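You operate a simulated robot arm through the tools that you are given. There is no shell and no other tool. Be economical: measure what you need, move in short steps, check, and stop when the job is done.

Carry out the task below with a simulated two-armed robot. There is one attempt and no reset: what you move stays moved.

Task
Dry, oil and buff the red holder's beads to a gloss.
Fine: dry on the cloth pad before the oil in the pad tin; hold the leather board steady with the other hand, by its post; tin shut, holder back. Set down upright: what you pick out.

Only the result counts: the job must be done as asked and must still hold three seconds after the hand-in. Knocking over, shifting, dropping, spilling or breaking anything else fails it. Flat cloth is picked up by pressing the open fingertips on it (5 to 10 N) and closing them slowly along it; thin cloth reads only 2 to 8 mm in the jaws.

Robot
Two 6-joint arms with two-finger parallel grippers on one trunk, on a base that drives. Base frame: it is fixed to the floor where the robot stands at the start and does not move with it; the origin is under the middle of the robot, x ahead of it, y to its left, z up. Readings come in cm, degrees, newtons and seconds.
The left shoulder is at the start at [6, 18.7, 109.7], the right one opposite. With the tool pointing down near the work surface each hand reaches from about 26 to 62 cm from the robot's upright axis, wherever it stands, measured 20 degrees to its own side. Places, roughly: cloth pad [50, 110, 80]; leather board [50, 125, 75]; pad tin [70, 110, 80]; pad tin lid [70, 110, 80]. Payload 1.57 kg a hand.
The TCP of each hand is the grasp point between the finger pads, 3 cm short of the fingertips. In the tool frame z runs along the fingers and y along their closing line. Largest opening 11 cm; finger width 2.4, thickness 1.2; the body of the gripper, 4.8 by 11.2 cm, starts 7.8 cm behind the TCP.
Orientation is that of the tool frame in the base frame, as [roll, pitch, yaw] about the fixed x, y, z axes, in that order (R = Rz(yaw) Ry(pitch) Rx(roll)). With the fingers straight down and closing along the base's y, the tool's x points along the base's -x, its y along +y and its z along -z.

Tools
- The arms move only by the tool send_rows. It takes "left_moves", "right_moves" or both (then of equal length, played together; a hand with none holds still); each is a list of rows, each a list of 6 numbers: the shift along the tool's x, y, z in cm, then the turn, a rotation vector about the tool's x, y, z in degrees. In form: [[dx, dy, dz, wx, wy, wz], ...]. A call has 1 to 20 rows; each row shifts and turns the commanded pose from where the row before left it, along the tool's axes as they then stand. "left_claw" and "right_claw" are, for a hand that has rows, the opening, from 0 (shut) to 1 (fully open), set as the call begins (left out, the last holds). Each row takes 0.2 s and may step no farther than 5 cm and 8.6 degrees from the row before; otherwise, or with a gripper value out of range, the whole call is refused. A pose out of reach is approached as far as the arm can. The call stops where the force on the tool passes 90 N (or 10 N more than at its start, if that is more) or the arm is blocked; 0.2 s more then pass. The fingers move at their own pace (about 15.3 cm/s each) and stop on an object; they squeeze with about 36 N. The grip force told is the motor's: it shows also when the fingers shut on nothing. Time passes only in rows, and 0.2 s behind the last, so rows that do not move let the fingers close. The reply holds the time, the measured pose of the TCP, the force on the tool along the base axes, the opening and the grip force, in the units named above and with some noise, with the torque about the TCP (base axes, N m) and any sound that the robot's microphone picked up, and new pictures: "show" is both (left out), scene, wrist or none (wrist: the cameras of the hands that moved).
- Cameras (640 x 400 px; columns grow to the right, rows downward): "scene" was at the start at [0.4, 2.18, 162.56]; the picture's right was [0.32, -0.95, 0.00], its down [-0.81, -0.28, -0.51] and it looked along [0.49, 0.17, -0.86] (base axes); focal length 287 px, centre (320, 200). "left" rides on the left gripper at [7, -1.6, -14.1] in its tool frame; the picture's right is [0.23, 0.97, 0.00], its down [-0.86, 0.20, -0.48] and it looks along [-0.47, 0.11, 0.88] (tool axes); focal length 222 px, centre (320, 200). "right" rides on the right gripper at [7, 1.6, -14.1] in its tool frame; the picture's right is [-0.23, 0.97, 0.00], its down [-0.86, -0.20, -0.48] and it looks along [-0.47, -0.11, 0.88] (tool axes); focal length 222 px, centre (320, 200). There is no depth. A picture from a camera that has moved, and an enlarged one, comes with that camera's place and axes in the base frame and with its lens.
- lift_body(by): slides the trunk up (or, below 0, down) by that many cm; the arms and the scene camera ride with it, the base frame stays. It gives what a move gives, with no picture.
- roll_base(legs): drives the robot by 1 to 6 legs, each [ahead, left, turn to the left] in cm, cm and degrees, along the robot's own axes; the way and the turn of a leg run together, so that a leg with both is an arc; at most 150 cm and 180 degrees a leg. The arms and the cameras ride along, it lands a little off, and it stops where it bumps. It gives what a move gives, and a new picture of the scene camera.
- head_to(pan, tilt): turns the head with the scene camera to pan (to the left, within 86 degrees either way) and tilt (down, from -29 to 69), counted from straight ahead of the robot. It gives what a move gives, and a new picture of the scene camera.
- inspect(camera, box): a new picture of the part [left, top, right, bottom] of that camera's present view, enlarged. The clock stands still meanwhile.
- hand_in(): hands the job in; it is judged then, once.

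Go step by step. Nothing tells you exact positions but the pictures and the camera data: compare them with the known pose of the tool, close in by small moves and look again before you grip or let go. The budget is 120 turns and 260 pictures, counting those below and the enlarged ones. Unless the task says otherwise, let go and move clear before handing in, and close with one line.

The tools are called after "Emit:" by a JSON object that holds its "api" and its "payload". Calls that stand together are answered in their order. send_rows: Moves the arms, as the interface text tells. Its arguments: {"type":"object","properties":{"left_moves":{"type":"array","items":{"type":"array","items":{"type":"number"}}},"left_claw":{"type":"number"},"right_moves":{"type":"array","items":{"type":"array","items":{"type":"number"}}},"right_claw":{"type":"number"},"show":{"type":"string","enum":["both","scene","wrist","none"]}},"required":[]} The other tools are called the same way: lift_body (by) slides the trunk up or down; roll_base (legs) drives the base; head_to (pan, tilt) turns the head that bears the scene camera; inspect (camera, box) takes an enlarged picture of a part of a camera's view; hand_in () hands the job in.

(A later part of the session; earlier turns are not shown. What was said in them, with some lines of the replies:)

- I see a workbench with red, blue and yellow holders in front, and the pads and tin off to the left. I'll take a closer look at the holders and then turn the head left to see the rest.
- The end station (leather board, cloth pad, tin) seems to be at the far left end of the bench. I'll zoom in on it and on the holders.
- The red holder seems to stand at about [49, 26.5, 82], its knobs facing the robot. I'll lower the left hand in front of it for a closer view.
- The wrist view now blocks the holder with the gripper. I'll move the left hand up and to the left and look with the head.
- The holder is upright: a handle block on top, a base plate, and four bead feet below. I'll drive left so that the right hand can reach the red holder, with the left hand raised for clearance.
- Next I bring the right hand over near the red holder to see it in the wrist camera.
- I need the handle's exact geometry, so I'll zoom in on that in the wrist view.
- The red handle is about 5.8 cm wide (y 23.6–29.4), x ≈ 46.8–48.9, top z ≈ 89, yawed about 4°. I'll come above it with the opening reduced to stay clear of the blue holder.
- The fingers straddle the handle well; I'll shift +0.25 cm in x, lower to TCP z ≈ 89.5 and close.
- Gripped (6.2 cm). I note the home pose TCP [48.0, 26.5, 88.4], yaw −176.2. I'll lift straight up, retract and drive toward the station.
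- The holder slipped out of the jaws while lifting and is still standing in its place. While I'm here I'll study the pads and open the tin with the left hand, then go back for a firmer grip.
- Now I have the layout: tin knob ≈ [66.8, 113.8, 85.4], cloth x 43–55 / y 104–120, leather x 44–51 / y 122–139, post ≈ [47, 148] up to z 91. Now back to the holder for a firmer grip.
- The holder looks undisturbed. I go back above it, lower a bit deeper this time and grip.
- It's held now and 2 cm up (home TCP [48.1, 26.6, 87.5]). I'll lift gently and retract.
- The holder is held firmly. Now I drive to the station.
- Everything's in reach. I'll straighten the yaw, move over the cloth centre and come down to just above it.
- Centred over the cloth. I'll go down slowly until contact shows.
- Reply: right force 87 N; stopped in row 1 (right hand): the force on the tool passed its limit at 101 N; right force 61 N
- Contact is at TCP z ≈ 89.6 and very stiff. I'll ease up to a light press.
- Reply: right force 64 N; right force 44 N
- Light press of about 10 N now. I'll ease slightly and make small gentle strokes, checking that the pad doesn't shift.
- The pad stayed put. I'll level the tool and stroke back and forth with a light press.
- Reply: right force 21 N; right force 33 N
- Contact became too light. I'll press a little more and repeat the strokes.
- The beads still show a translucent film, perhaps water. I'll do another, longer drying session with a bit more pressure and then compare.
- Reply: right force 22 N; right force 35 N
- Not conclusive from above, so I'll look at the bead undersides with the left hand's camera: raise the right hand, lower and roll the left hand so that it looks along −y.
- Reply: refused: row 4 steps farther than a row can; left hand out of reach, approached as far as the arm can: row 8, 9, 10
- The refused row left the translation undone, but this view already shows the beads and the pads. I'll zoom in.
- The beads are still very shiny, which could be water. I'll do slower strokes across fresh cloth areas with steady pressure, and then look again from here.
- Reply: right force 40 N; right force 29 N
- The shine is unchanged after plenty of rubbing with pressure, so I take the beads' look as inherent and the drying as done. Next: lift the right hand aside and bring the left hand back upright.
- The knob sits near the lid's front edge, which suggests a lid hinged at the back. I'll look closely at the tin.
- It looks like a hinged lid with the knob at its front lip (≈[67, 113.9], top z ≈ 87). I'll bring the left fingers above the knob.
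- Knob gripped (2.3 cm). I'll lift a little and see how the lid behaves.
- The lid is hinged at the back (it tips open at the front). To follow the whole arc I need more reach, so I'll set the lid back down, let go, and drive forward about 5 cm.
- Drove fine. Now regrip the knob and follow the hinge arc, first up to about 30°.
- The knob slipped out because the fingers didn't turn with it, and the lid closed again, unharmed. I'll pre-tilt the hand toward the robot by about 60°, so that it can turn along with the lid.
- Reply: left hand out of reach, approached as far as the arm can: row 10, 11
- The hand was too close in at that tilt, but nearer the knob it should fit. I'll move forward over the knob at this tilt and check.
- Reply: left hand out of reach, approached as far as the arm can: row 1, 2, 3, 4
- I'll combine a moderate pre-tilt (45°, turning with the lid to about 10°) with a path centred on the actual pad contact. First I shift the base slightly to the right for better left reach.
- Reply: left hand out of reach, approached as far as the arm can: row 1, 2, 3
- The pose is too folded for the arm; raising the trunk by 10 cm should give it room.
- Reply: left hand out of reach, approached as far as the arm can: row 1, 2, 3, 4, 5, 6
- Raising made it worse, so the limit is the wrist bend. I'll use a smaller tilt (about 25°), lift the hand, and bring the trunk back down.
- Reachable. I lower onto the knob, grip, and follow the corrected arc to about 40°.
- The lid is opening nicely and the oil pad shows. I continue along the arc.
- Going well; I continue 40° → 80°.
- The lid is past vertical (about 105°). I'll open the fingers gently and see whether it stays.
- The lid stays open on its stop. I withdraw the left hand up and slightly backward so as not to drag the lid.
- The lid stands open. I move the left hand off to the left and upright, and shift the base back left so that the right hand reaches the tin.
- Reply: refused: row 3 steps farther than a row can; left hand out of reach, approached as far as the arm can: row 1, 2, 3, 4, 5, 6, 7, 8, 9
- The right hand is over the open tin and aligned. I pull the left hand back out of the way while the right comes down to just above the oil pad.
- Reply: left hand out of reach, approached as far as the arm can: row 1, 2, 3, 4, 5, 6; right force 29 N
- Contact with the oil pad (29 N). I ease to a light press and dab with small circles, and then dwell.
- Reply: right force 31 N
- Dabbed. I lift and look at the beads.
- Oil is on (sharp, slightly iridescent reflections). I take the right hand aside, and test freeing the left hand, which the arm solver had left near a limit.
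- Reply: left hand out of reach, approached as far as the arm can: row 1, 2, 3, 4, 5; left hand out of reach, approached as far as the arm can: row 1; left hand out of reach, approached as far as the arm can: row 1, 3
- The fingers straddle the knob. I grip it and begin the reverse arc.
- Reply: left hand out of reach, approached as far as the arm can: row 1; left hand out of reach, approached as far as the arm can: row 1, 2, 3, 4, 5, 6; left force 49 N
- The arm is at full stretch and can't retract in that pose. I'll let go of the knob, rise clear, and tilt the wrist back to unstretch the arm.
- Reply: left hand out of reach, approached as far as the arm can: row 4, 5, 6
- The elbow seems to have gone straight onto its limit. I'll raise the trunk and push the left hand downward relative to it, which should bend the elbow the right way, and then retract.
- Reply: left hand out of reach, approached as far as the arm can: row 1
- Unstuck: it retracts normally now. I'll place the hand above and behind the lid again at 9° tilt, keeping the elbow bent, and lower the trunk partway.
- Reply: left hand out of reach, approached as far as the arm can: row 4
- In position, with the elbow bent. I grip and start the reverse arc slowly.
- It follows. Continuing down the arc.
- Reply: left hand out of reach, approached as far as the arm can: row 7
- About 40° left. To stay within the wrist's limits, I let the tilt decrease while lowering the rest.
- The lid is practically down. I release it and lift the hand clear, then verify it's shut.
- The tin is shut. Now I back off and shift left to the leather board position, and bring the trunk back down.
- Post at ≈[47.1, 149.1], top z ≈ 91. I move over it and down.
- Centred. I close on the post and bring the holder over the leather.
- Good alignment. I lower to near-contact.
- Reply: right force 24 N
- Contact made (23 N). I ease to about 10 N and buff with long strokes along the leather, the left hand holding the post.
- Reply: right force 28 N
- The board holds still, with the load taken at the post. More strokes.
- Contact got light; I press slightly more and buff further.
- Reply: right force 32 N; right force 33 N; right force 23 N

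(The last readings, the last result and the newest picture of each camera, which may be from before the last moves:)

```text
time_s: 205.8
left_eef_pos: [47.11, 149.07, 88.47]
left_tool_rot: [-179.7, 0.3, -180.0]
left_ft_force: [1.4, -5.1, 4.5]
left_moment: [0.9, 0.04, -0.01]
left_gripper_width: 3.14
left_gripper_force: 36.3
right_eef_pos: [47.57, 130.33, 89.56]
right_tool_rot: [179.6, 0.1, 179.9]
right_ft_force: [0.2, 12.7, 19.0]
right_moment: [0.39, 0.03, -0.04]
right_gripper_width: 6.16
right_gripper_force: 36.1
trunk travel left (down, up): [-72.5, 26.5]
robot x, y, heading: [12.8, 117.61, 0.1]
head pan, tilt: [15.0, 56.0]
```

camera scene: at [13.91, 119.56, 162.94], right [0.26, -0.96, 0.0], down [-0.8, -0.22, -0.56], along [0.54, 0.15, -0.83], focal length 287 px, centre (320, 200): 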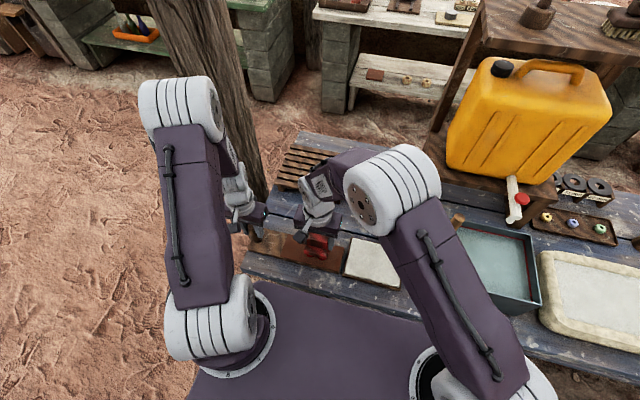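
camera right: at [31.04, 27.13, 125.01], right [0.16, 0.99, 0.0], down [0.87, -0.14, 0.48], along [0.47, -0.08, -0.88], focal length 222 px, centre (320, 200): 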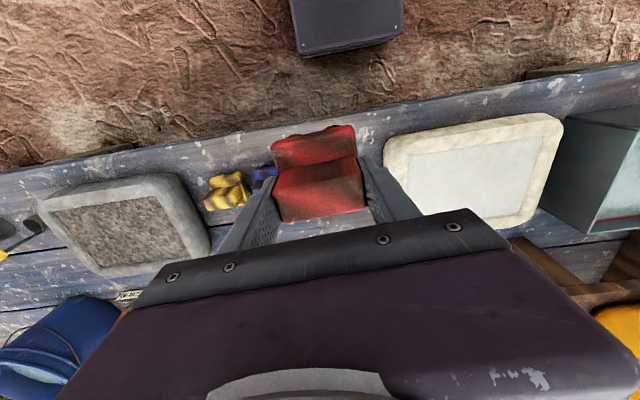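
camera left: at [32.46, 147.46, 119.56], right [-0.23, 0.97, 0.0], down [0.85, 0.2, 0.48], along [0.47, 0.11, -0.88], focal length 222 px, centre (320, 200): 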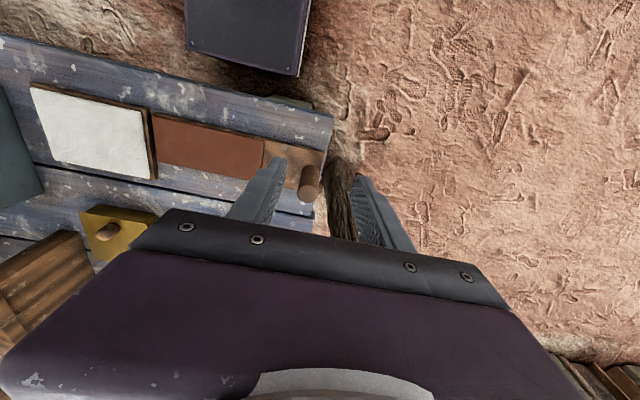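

That's a good amount of buffing. I lift the holder and look at the beads.

Emit:
{"api": "send_rows", "payload": {"right_moves": [[0, 0, -0.1, 0, 0, 0], [0, 0, -0.5, 0, 0, 0], [0, 0, -2, 0, 0, 0], [0, 0, -3, 0, 0, 0], [0, 0, -3, 0, 0, 0], [0, 0, -3, 0, 0, 0], [0, 0, -3, 0, 0, 0], [0, 0, -3, 0, 0, 0], [0, 0, 0, 0, 0, 0]], "show": "none"}}

Emit:
{"api": "inspect", "payload": {"camera": "scene", "box": [240, 190, 380, 290]}}

Emit:
{"api": "inspect", "payload": {"camera": "left", "box": [0, 0, 320, 200]}}

```text
time_s: 207.8
left_eef_pos: [47.16, 148.89, 88.62]
left_tool_rot: [-179.9, 0.3, -179.9]
left_ft_force: [-3.0, 2.9, 10.8]
left_moment: [0.69, -0.01, 0.1]
left_gripper_width: 3.11
left_gripper_force: 36.3
right_eef_pos: [47.7, 130.1, 107.0]
right_tool_rot: [179.7, -0.1, -180.0]
right_ft_force: [0.9, 0.2, -2.0]
right_moment: [0.0, -0.01, -0.02]
right_gripper_width: 6.14
right_gripper_force: 36.2
trunk travel left (down, up): [-72.5, 26.5]
robot x, y, heading: [13.2, 117.67, 0.3]
head pan, tilt: [15.0, 56.0]
```

```text
4.00 times, centred on (310, 240) of scene
camera zoom: at [13.72, 119.49, 162.94], right [0.26, -0.96, 0.0], down [-0.8, -0.22, -0.56], along [0.54, 0.15, -0.83], focal length 1148 px, centre (360, 40)
```

zoom: 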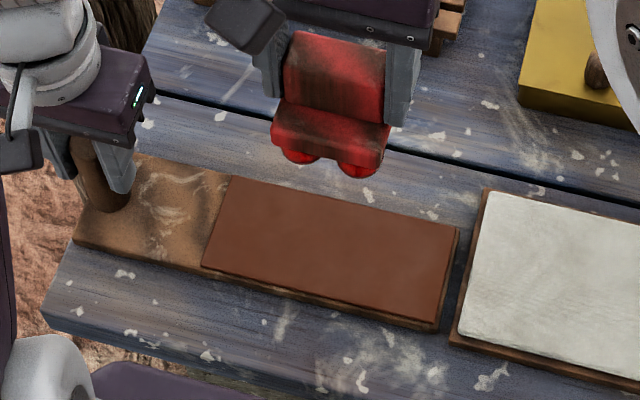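

```text
2.00 times, centred on (160, 100) of left
camera zoom: at [39.99, 147.34, 102.68], right [-0.23, 0.97, -0.01], down [0.85, 0.2, 0.48], along [0.47, 0.11, -0.88], focal length 444 px, centre (640, 400)
```

zoom: 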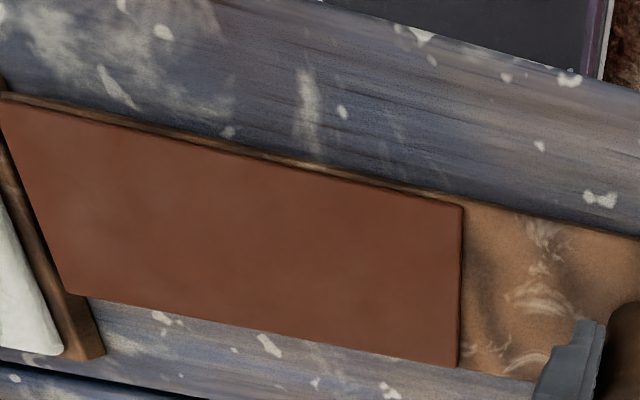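

Emit:
{"api": "inspect", "payload": {"camera": "scene", "box": [303, 218, 343, 238]}}

```text
16.00 times, centred on (323, 228) of scene
camera zoom: at [13.72, 119.49, 162.94], right [0.26, -0.96, 0.0], down [-0.8, -0.22, -0.56], along [0.54, 0.15, -0.83], focal length 4592 px, centre (272, -248)
```

zoom: 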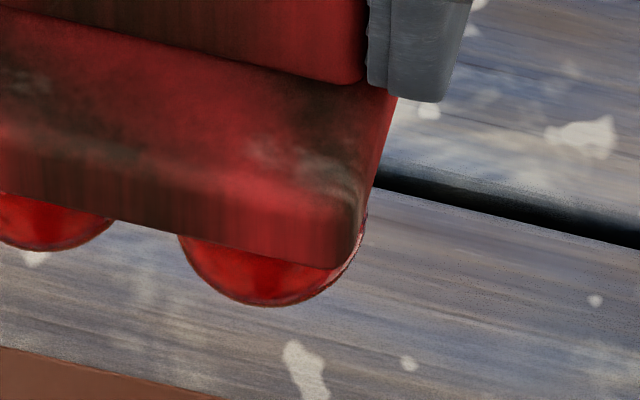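

I'll check the gloss from the side again: release the post, raise the left hand, and roll it to look along −y.

Emit:
{"api": "send_rows", "payload": {"left_moves": [[0, 0, -0.04, 0, 0, 0], [0, 0, 0, 0, 0, 0]], "show": "none"}}

Emit:
{"api": "send_rows", "payload": {"left_claw": 0.5, "left_moves": [[0, 0, 0, 0, 0, 0], [0, 0, 0, 0, 0, 0], [0, 0, -3, 0, 0, 0], [0, 0, -4, 0, 0, 0], [0, 0, -4, 0, 0, 0], [0, 0, -4, 0, 0, 0], [0, 0, -4, 0, 0, 0], [1, 1, -4, 0, 0, 0]], "show": "none"}}

Emit:
{"api": "send_rows", "payload": {"left_moves": [[0, 0, 0, 8.5, 0, 0], [0, 0, 0, 8.5, 0, 0], [0, 0, 0, 8.5, 0, 0], [0, 0, 0, 8.5, 0, 0], [0, 0, 0, 8.5, 0, 0], [0, 0, 0, 8.5, 0, 0], [0, 0, 0, 8.5, 0, 0], [0, 0, 0, 8.5, 0, 0], [0, 0, 0, 8.5, 0, 0], [0, 0, 0, 8.5, 0, 0], [0, 0, 0, 0, 0, 0]], "right_moves": [[0, -2, 0, 0, 0, 0], [0, -2, 0, 0, 0, 0], [0, -2, 0, 0, 0, 0], [0, -2, 0, 0, 0, 0], [0, -2, 0, 0, 0, 0], [0, -2, 0, 0, 0, 0], [0, -2, 0, 0, 0, 0], [0, -2, 0, 0, 0, 0], [0, -2, 0, 0, 0, 0], [0, 0, 0, 0, 0, 0], [0, 0, 0, 0, 0, 0]], "show": "both"}}

```text
time_s: 208.4
left_eef_pos: [47.22, 148.98, 88.52]
left_tool_rot: [-179.6, 0.1, -179.9]
left_ft_force: [-3.6, 1.3, 4.4]
left_moment: [0.42, -0.05, 0.08]
left_gripper_width: 3.11
left_gripper_force: 36.3
right_eef_pos: [47.73, 130.13, 106.9]
right_tool_rot: [179.9, -0.2, -180.0]
right_ft_force: [-0.9, -0.7, -2.2]
right_moment: [0.01, -0.01, -0.02]
right_gripper_width: 6.18
right_gripper_force: 35.6
trunk travel left (down, up): [-72.5, 26.5]
robot x, y, heading: [13.37, 117.74, 0.2]
head pan, tilt: [15.0, 56.0]
```

```text
time_s: 210.2
left_eef_pos: [45.78, 150.2, 111.56]
left_tool_rot: [-179.7, 0.2, -180.0]
left_ft_force: [-0.4, 0.2, -0.6]
left_moment: [0.02, 0.01, 0.0]
left_gripper_width: 5.5
left_gripper_force: 0.0
right_eef_pos: [47.71, 130.12, 107.02]
right_tool_rot: [179.8, -0.1, -180.0]
right_ft_force: [0.1, 0.7, -1.4]
right_moment: [-0.03, -0.01, -0.03]
right_gripper_width: 6.17
right_gripper_force: 36.5
trunk travel left (down, up): [-72.5, 26.5]
robot x, y, heading: [13.16, 117.4, 0.4]
head pan, tilt: [15.0, 56.0]
```

```text
time_s: 212.6
left_eef_pos: [45.52, 148.28, 110.79]
left_tool_rot: [-94.8, 0.2, -179.7]
left_ft_force: [-0.4, -0.3, 0.0]
left_moment: [0.0, 0.0, 0.02]
left_gripper_width: 5.5
left_gripper_force: 0.1
left hand out of reach, approached as far as the arm can: row 10
right_eef_pos: [47.77, 112.22, 106.96]
right_tool_rot: [179.7, -0.2, 180.0]
right_ft_force: [-0.3, -0.3, -1.9]
right_moment: [0.04, 0.01, -0.04]
right_gripper_width: 6.18
right_gripper_force: 36.1
trunk travel left (down, up): [-72.5, 26.5]
robot x, y, heading: [13.21, 117.94, 0.2]
head pan, tilt: [15.0, 56.0]
camera scene: at [13.9, 119.5, 162.94], right [0.26, -0.96, 0.0], down [-0.8, -0.22, -0.56], along [0.54, 0.15, -0.83], focal length 287 px, centre (320, 200)
camera right: at [40.87, 113.74, 121.07], right [0.23, 0.97, 0.0], down [0.86, -0.2, 0.47], along [0.46, -0.1, -0.88], focal length 222 px, centre (320, 200)
camera left: at [38.4, 162.1, 113.56], right [-0.22, 0.08, -0.97], down [0.85, 0.5, -0.16], along [0.47, -0.86, -0.18], focal length 222 px, centre (320, 200)
```

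scene: 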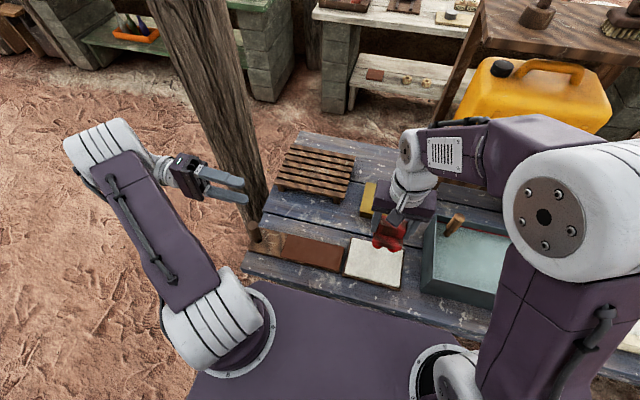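
right: 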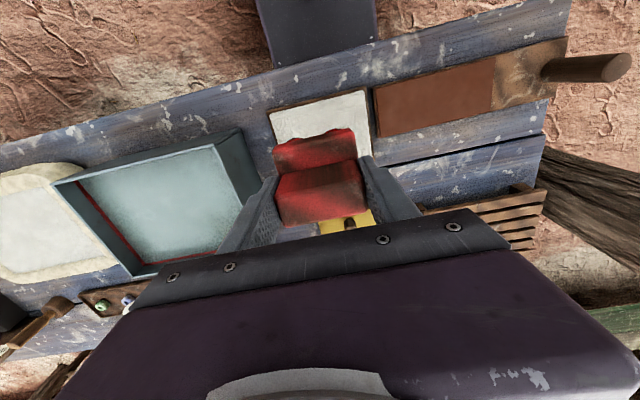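
left: 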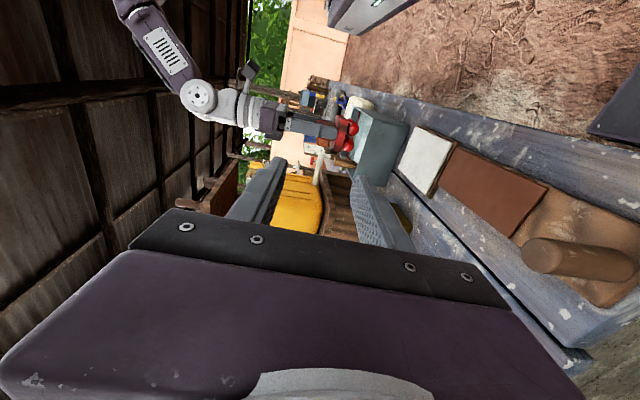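

Emit:
{"api": "inspect", "payload": {"camera": "left", "box": [300, 100, 380, 170]}}

Emit:
{"api": "inspect", "payload": {"camera": "left", "box": [332, 114, 368, 160]}}

```text
5.71 times, centred on (340, 135) of left
camera zoom: at [38.4, 162.1, 113.56], right [-0.22, 0.08, -0.97], down [0.85, 0.5, -0.16], along [0.47, -0.86, -0.18], focal length 1269 px, centre (206, 571)
```

zoom: 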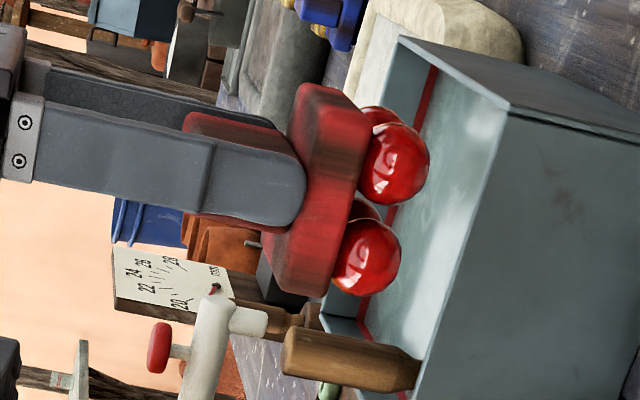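

```text
8.70 times, centred on (350, 137) of left
camera zoom: at [38.4, 162.1, 113.56], right [-0.22, 0.08, -0.97], down [0.85, 0.5, -0.16], along [0.47, -0.86, -0.18], focal length 1932 px, centre (59, 748)
```

zoom: 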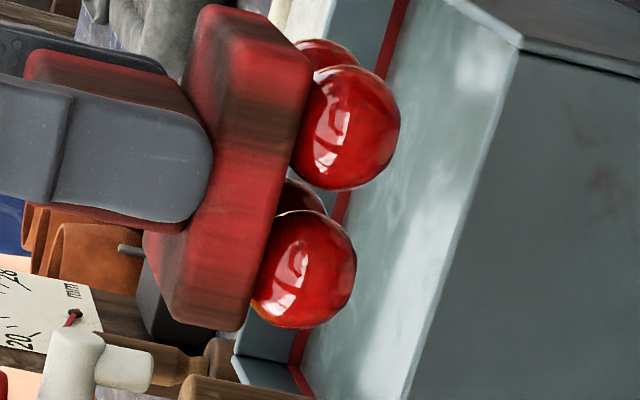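

The beads are glossy all over. Now I return the holder: roll the left hand back upright and drive to the holder's home.

Emit:
{"api": "send_rows", "payload": {"left_moves": [[0, 0, 0, -8.5, 0, 0], [0, 0, 0, -8.5, 0, 0], [0, 0, 0, -8.5, 0, 0], [0, 0, 0, -8.5, 0, 0], [0, 0, 0, -8.5, 0, 0], [0, 0, 0, -8.5, 0, 0], [0, 0, 0, -8.5, 0, 0], [0, 0, 0, -8.5, 0, 0], [0, 0, 0, -8.5, 0, 0], [0, 0, 0, -8.2, 0, 0], [0, 0, 0, 0, 0, 0]], "show": "none"}}

Emit:
{"api": "roll_base", "payload": {"legs": [[-13, 0, 0], [0, -78, 0]]}}

Emit:
{"api": "head_to", "payload": {"pan": -15, "tilt": 58}}

```text
time_s: 215.0
left_eef_pos: [45.54, 148.33, 110.77]
left_tool_rot: [-179.6, 0.1, -179.9]
left_ft_force: [0.5, -0.2, 0.2]
left_moment: [0.0, -0.01, -0.02]
left_gripper_width: 5.51
left_gripper_force: 0.0
right_eef_pos: [47.83, 112.29, 106.82]
right_tool_rot: [179.8, -0.2, -180.0]
right_ft_force: [0.6, -0.6, -2.3]
right_moment: [0.02, -0.02, -0.01]
right_gripper_width: 6.21
right_gripper_force: 36.0
trunk travel left (down, up): [-72.5, 26.5]
robot x, y, heading: [13.17, 117.9, 0.1]
head pan, tilt: [15.0, 56.0]
```

```text
time_s: 220.1
left_eef_pos: [32.78, 70.38, 110.83]
left_tool_rot: [-179.5, 0.2, 179.7]
left_ft_force: [-0.4, 0.1, 0.0]
left_moment: [0.0, -0.03, -0.02]
left_gripper_width: 5.52
left_gripper_force: 0.1
right_eef_pos: [34.88, 34.2, 106.94]
right_tool_rot: [179.8, -0.2, 179.7]
right_ft_force: [0.1, 0.7, -2.6]
right_moment: [0.07, 0.01, -0.04]
right_gripper_width: 6.18
right_gripper_force: 35.7
trunk travel left (down, up): [-72.5, 26.5]
robot x, y, heading: [0.12, 39.94, -0.2]
head pan, tilt: [15.0, 56.0]
camera scene: at [1.03, 41.75, 162.94], right [0.26, -0.97, 0.0], down [-0.8, -0.21, -0.56], along [0.54, 0.14, -0.83], focal length 287 px, centre (320, 200)
```

scene: 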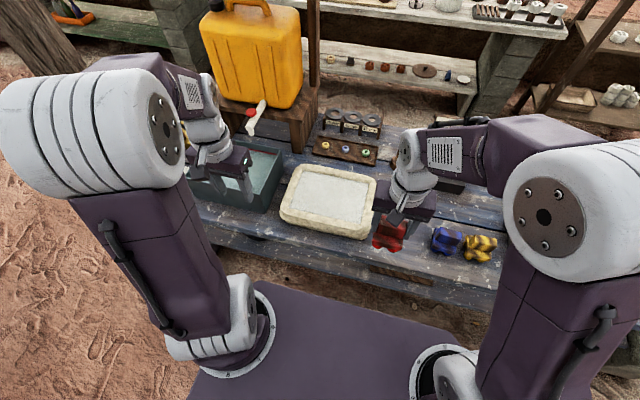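

```text
time_s: 221.0
left_eef_pos: [32.74, 70.24, 110.74]
left_tool_rot: [-179.4, 0.1, 179.7]
left_ft_force: [-0.1, 0.0, 0.2]
left_moment: [0.01, 0.0, -0.01]
left_gripper_width: 5.51
left_gripper_force: 0.0
right_eef_pos: [34.91, 34.11, 106.93]
right_tool_rot: [179.9, -0.2, 179.8]
right_ft_force: [0.1, 0.3, -1.3]
right_moment: [0.03, 0.02, 0.01]
right_gripper_width: 6.17
right_gripper_force: 35.8
trunk travel left (down, up): [-72.5, 26.5]
robot x, y, heading: [-0.16, 39.97, -0.3]
head pan, tilt: [-15.0, 58.0]
camera scene: at [0.81, 38.11, 162.7], right [-0.26, -0.97, 0.0], down [-0.82, 0.22, -0.53], along [0.51, -0.14, -0.85], focal length 287 px, centre (320, 200)
```

scene: 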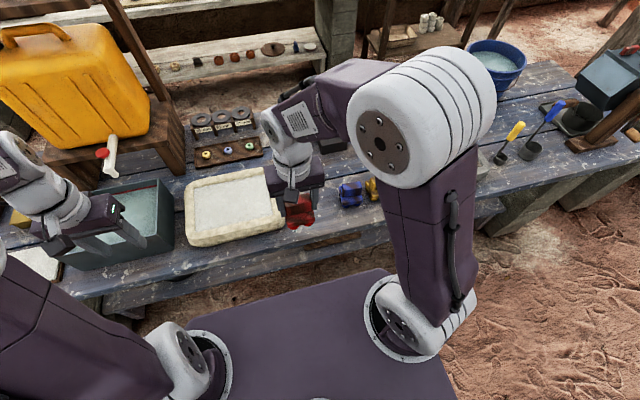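

I move over the home spot, restore the yaw and descend to just above the bench.

Emit:
{"api": "send_rows", "payload": {"right_moves": [[-3.3, -1.88, 0, 0, 0, 0], [-3.3, -1.88, 0, 0, 0, 0], [-3.3, -1.88, 0, 0, 0, 0], [-3.3, -1.88, 0, 0, 0, 0], [0, 0, 0, 0, 0, -4], [0, 0, 3, 0, 0, 0], [0, 0, 3, 0, 0, 0], [0, 0, 3, 0, 0, 0], [0, 0, 3, 0, 0, 0], [0, 0, 3, 0, 0, 0], [0, 0, 2, 0, 0, 0], [0, 0, 0, 0, 0, 0]], "show": "none"}}

Emit:
{"api": "inspect", "payload": {"camera": "scene", "box": [280, 160, 370, 230]}}

Emit:
{"api": "inspect", "payload": {"camera": "right", "box": [240, 100, 400, 220]}}

```text
time_s: 223.6
left_eef_pos: [32.81, 70.3, 110.73]
left_tool_rot: [-179.4, 0.1, 179.8]
left_ft_force: [-0.5, 0.8, -0.5]
left_moment: [-0.02, -0.01, -0.02]
left_gripper_width: 5.48
left_gripper_force: 0.1
right_eef_pos: [47.85, 26.7, 89.81]
right_tool_rot: [179.7, -0.2, -176.3]
right_ft_force: [0.9, -0.2, -2.8]
right_moment: [0.0, 0.01, 0.02]
right_gripper_width: 6.17
right_gripper_force: 36.1
trunk travel left (down, up): [-72.5, 26.5]
robot x, y, heading: [0.07, 40.18, -0.1]
head pan, tilt: [-15.0, 58.0]
```

```text
5.71 times, centred on (325, 195) of scene
camera zoom: at [0.8, 38.07, 162.7], right [-0.26, -0.97, 0.0], down [-0.82, 0.22, -0.53], along [0.51, -0.14, -0.85], focal length 1640 px, centre (291, 229)
```

zoom: 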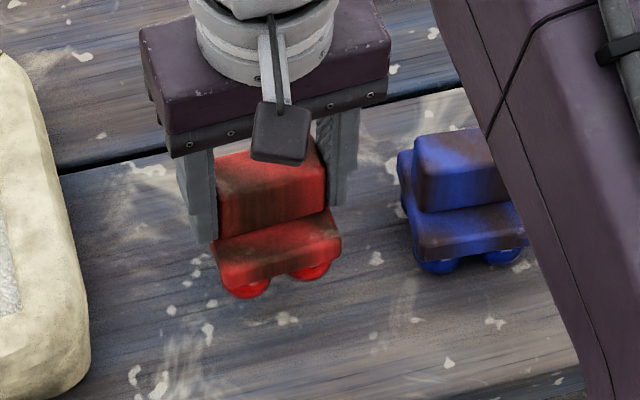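

```text
3.33 times, centred on (320, 160) of right
camera zoom: at [40.95, 27.8, 104.0], right [0.16, 0.99, 0.0], down [0.87, -0.15, 0.48], along [0.47, -0.07, -0.88], focal length 740 px, centre (320, 333)
```

zoom: 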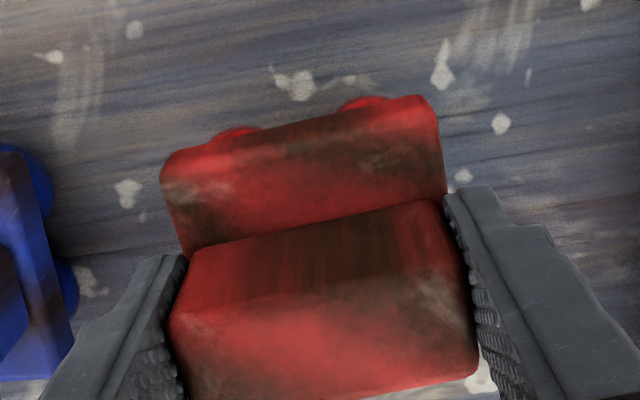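

Emit:
{"api": "send_rows", "payload": {"right_moves": [[-0.2, -0.1, 0.6, 0, 0, 0], [0, 0, 0.6, 0, 0, 0], [0, 0, 0.5, 0, 0, 0], [0, 0, 0.1, 0, 0, 0], [0, 0, 0.1, 0, 0, 0], [0, 0, 0.1, 0, 0, 0]], "show": "none"}}

Emit:
{"api": "inspect", "payload": {"camera": "scene", "box": [280, 160, 370, 230]}}

```text
time_s: 225.0
left_eef_pos: [32.92, 70.26, 110.74]
left_tool_rot: [-179.5, 0.0, 179.8]
left_ft_force: [-0.1, -0.4, 0.5]
left_moment: [0.0, -0.02, 0.01]
left_gripper_width: 5.49
left_gripper_force: 0.0
right_eef_pos: [48.17, 26.47, 87.79]
right_tool_rot: [179.7, -0.3, -176.3]
right_ft_force: [-0.4, -0.1, -1.4]
right_moment: [0.02, 0.01, -0.01]
right_gripper_width: 6.17
right_gripper_force: 35.9
trunk travel left (down, up): [-72.5, 26.5]
robot x, y, heading: [0.19, 39.72, -0.1]
head pan, tilt: [-15.0, 58.0]
```

```text
5.71 times, centred on (325, 195) of scene
camera zoom: at [0.83, 38.07, 162.7], right [-0.26, -0.97, 0.0], down [-0.82, 0.22, -0.53], along [0.51, -0.14, -0.85], focal length 1640 px, centre (291, 229)
```

zoom: 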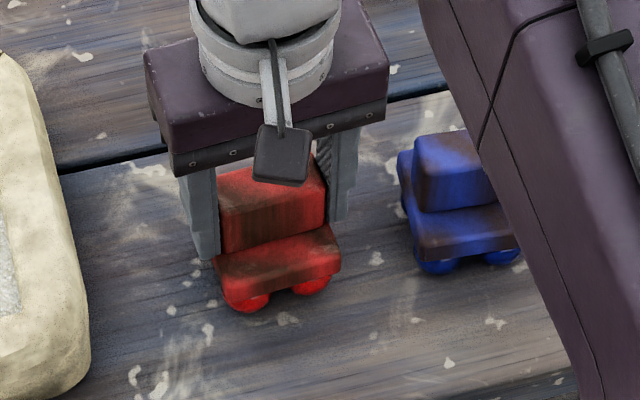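

Emit:
{"api": "send_rows", "payload": {"right_moves": [[0, 0, 0.1, 0, 0, 0], [0, 0, 0.1, 0, 0, 0], [0, 0, 0.1, 0, 0, 0], [0, 0, 0.05, 0, 0, 0]], "show": "none"}}

```text
time_s: 226.0
left_eef_pos: [32.68, 70.29, 110.81]
left_tool_rot: [-179.4, 0.2, 179.7]
left_ft_force: [-0.2, 0.1, 1.3]
left_moment: [0.0, 0.0, -0.03]
left_gripper_width: 5.49
left_gripper_force: 0.1
right_eef_pos: [48.05, 26.53, 87.72]
right_tool_rot: [179.9, 0.1, -176.2]
right_ft_force: [1.8, -2.8, 15.4]
right_moment: [-0.59, 0.11, 0.07]
right_gripper_width: 6.17
right_gripper_force: 36.1
trunk travel left (down, up): [-72.5, 26.5]
robot x, y, heading: [-0.19, 40.1, 0.0]
head pan, tilt: [-15.0, 58.0]
```

Contact with the bench at 15 N. I ease off, open the fingers to the earlier clear width, and lift straight up.

Emit:
{"api": "send_rows", "payload": {"right_moves": [[0, 0, -0.06, 0, 0, 0], [0, 0, 0, 0, 0, 0]], "show": "none"}}

Emit:
{"api": "send_rows", "payload": {"right_claw": 0.68, "right_moves": [[0, 0, 0, 0, 0, 0], [0, 0, 0, 0, 0, 0], [0, 0, 0, 0, 0, 0], [0, 0, -2, 0, 0, 0], [0, 0, -3, 0, 0, 0], [0, 0, -4, 0, 0, 0], [0, 0, -4, 0, 0, 0], [0, 0, -4, 0, 0, 0], [4, 0, 0, 0, 0, 0], [4, 0, 0, 0, 0, 0], [3, 0, 0, 0, 0, 0]], "show": "wrist"}}

Emit:
{"api": "inspect", "payload": {"camera": "scene", "box": [280, 160, 370, 230]}}

```text
time_s: 226.6
left_eef_pos: [32.77, 70.31, 110.85]
left_tool_rot: [-179.4, 0.2, 179.7]
left_ft_force: [0.1, -0.3, -0.1]
left_moment: [0.0, 0.0, -0.02]
left_gripper_width: 5.49
left_gripper_force: 0.0
right_eef_pos: [48.07, 26.53, 87.58]
right_tool_rot: [179.8, 0.0, -176.3]
right_ft_force: [3.8, -3.7, 15.7]
right_moment: [-0.65, -0.24, 0.08]
right_gripper_width: 6.18
right_gripper_force: 35.7
trunk travel left (down, up): [-72.5, 26.5]
robot x, y, heading: [0.49, 39.83, -0.1]
head pan, tilt: [-15.0, 58.0]
```

```text
time_s: 229.0
left_eef_pos: [32.75, 70.17, 110.75]
left_tool_rot: [-179.5, 0.2, 179.7]
left_ft_force: [-0.5, 0.1, 0.2]
left_moment: [0.04, -0.03, -0.02]
left_gripper_width: 5.51
left_gripper_force: 0.1
right_eef_pos: [37.03, 25.92, 104.65]
right_tool_rot: [179.7, -0.2, -176.3]
right_ft_force: [0.7, 0.6, 0.0]
right_moment: [0.01, 0.0, 0.02]
right_gripper_width: 7.49
right_gripper_force: 0.1
trunk travel left (down, up): [-72.5, 26.5]
robot x, y, heading: [-0.11, 39.82, -0.4]
head pan, tilt: [-15.0, 58.0]
camera right: at [30.0, 26.92, 118.78], right [0.16, 0.99, 0.0], down [0.87, -0.15, 0.48], along [0.47, -0.07, -0.88], focal length 222 px, centre (320, 200)
```

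right: 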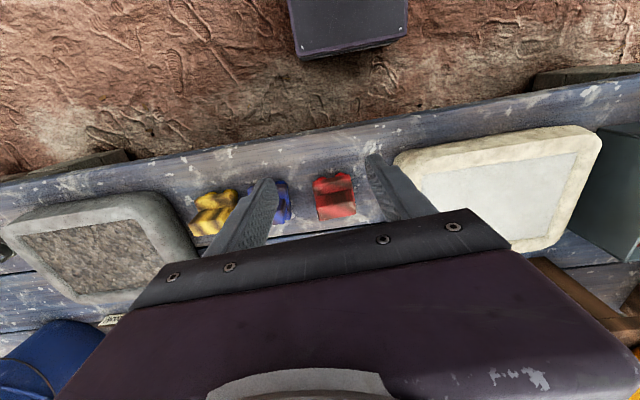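

```text
5.71 times, centred on (325, 195) of scene
camera zoom: at [0.68, 38.07, 162.7], right [-0.26, -0.97, 0.0], down [-0.82, 0.22, -0.53], along [0.51, -0.14, -0.85], focal length 1640 px, centre (291, 229)
```

zoom: 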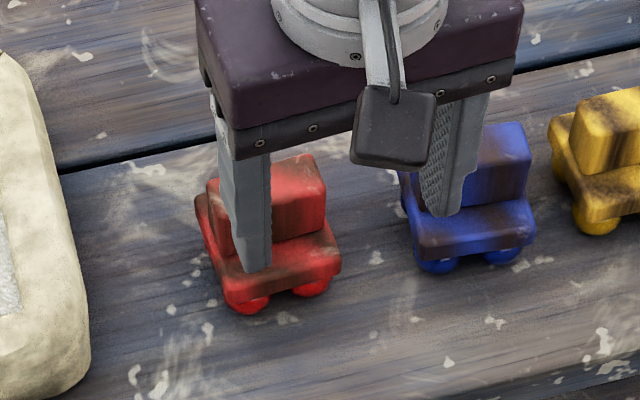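

The holder is home and upright. I move the right hand away and take a last comparative look at the beads, and at the tin from afar.

Emit:
{"api": "send_rows", "payload": {"right_moves": [[0, 3, -4, 0, 0, 0], [0, 4, -2, 0, 0, 0], [0, 4, 0, 0, 0, 0], [0, 3, 0, 0, 0, 0]], "show": "none"}}

Emit:
{"api": "inspect", "payload": {"camera": "scene", "box": [300, 170, 400, 220]}}

Emit:
{"api": "head_to", "payload": {"pan": 58, "tilt": 42}}

```text
time_s: 230.0
left_eef_pos: [32.74, 70.41, 110.65]
left_tool_rot: [-179.4, 0.1, 179.7]
left_ft_force: [-0.2, -0.1, 0.3]
left_moment: [-0.01, -0.03, -0.04]
left_gripper_width: 5.5
left_gripper_force: 0.0
right_eef_pos: [36.16, 39.73, 110.76]
right_tool_rot: [179.9, -0.2, -176.3]
right_ft_force: [0.0, -0.1, -0.5]
right_moment: [-0.01, 0.0, 0.01]
right_gripper_width: 7.45
right_gripper_force: 0.1
trunk travel left (down, up): [-72.5, 26.5]
robot x, y, heading: [0.04, 39.78, -0.2]
head pan, tilt: [-15.0, 58.0]
```

```text
6.40 times, centred on (350, 195) of scene
camera zoom: at [0.74, 38.21, 162.7], right [-0.26, -0.97, 0.0], down [-0.82, 0.22, -0.53], along [0.51, -0.14, -0.85], focal length 1837 px, centre (128, 232)
```

zoom: 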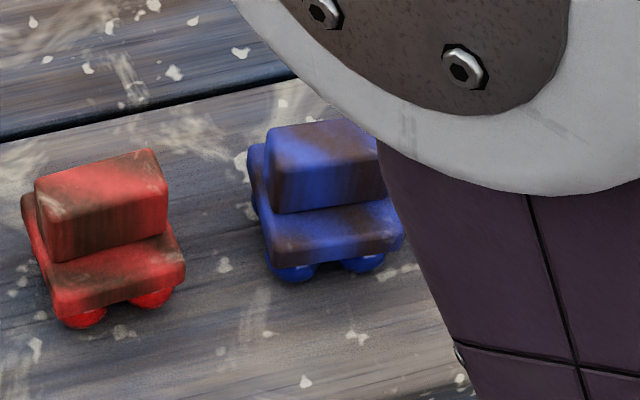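

```text
time_s: 231.5
left_eef_pos: [32.78, 70.31, 110.74]
left_tool_rot: [-179.5, 0.1, 179.8]
left_ft_force: [0.0, -0.1, 0.1]
left_moment: [0.0, -0.02, 0.0]
left_gripper_width: 5.49
left_gripper_force: 0.0
right_eef_pos: [36.23, 39.67, 110.63]
right_tool_rot: [179.7, -0.2, -176.3]
right_ft_force: [-0.9, 0.0, 0.1]
right_moment: [-0.04, 0.03, -0.01]
right_gripper_width: 7.47
right_gripper_force: 0.0
trunk travel left (down, up): [-72.5, 26.5]
robot x, y, heading: [-0.01, 39.96, -0.4]
head pan, tilt: [58.0, 42.0]
camera scene: at [-1.4, 46.94, 164.84], right [0.85, -0.53, 0.0], down [-0.36, -0.57, -0.74], along [0.4, 0.63, -0.67], focal length 287 px, centre (320, 200)
```

scene: 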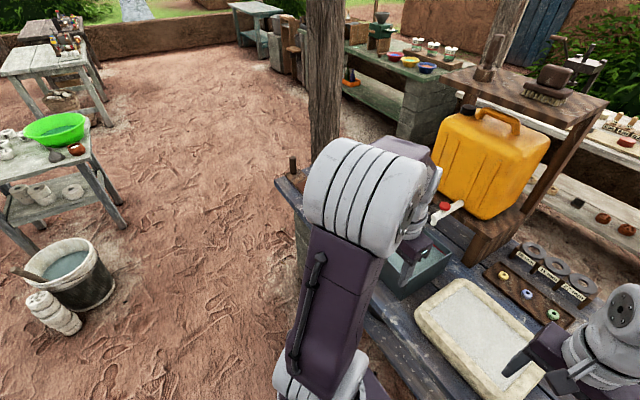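

The red holder is back upright in its place, the tin is shut, both hands are clear, and nothing else appears moved. I'm handing in.

Emit:
{"api": "hand_in", "payload": {}}

```text
The job is handed in.
```

I rubbed the red holder's beads on the cloth pad, pressed them onto the oil in the pad tin, and buffed them on the leather board with the left hand holding its post. The tin is shut, the holder is back upright in its place, and nothing else looked moved. The beads looked equally glossy before and after, so I couldn't tell from the pictures when they were dry or whether the buffing added gloss.
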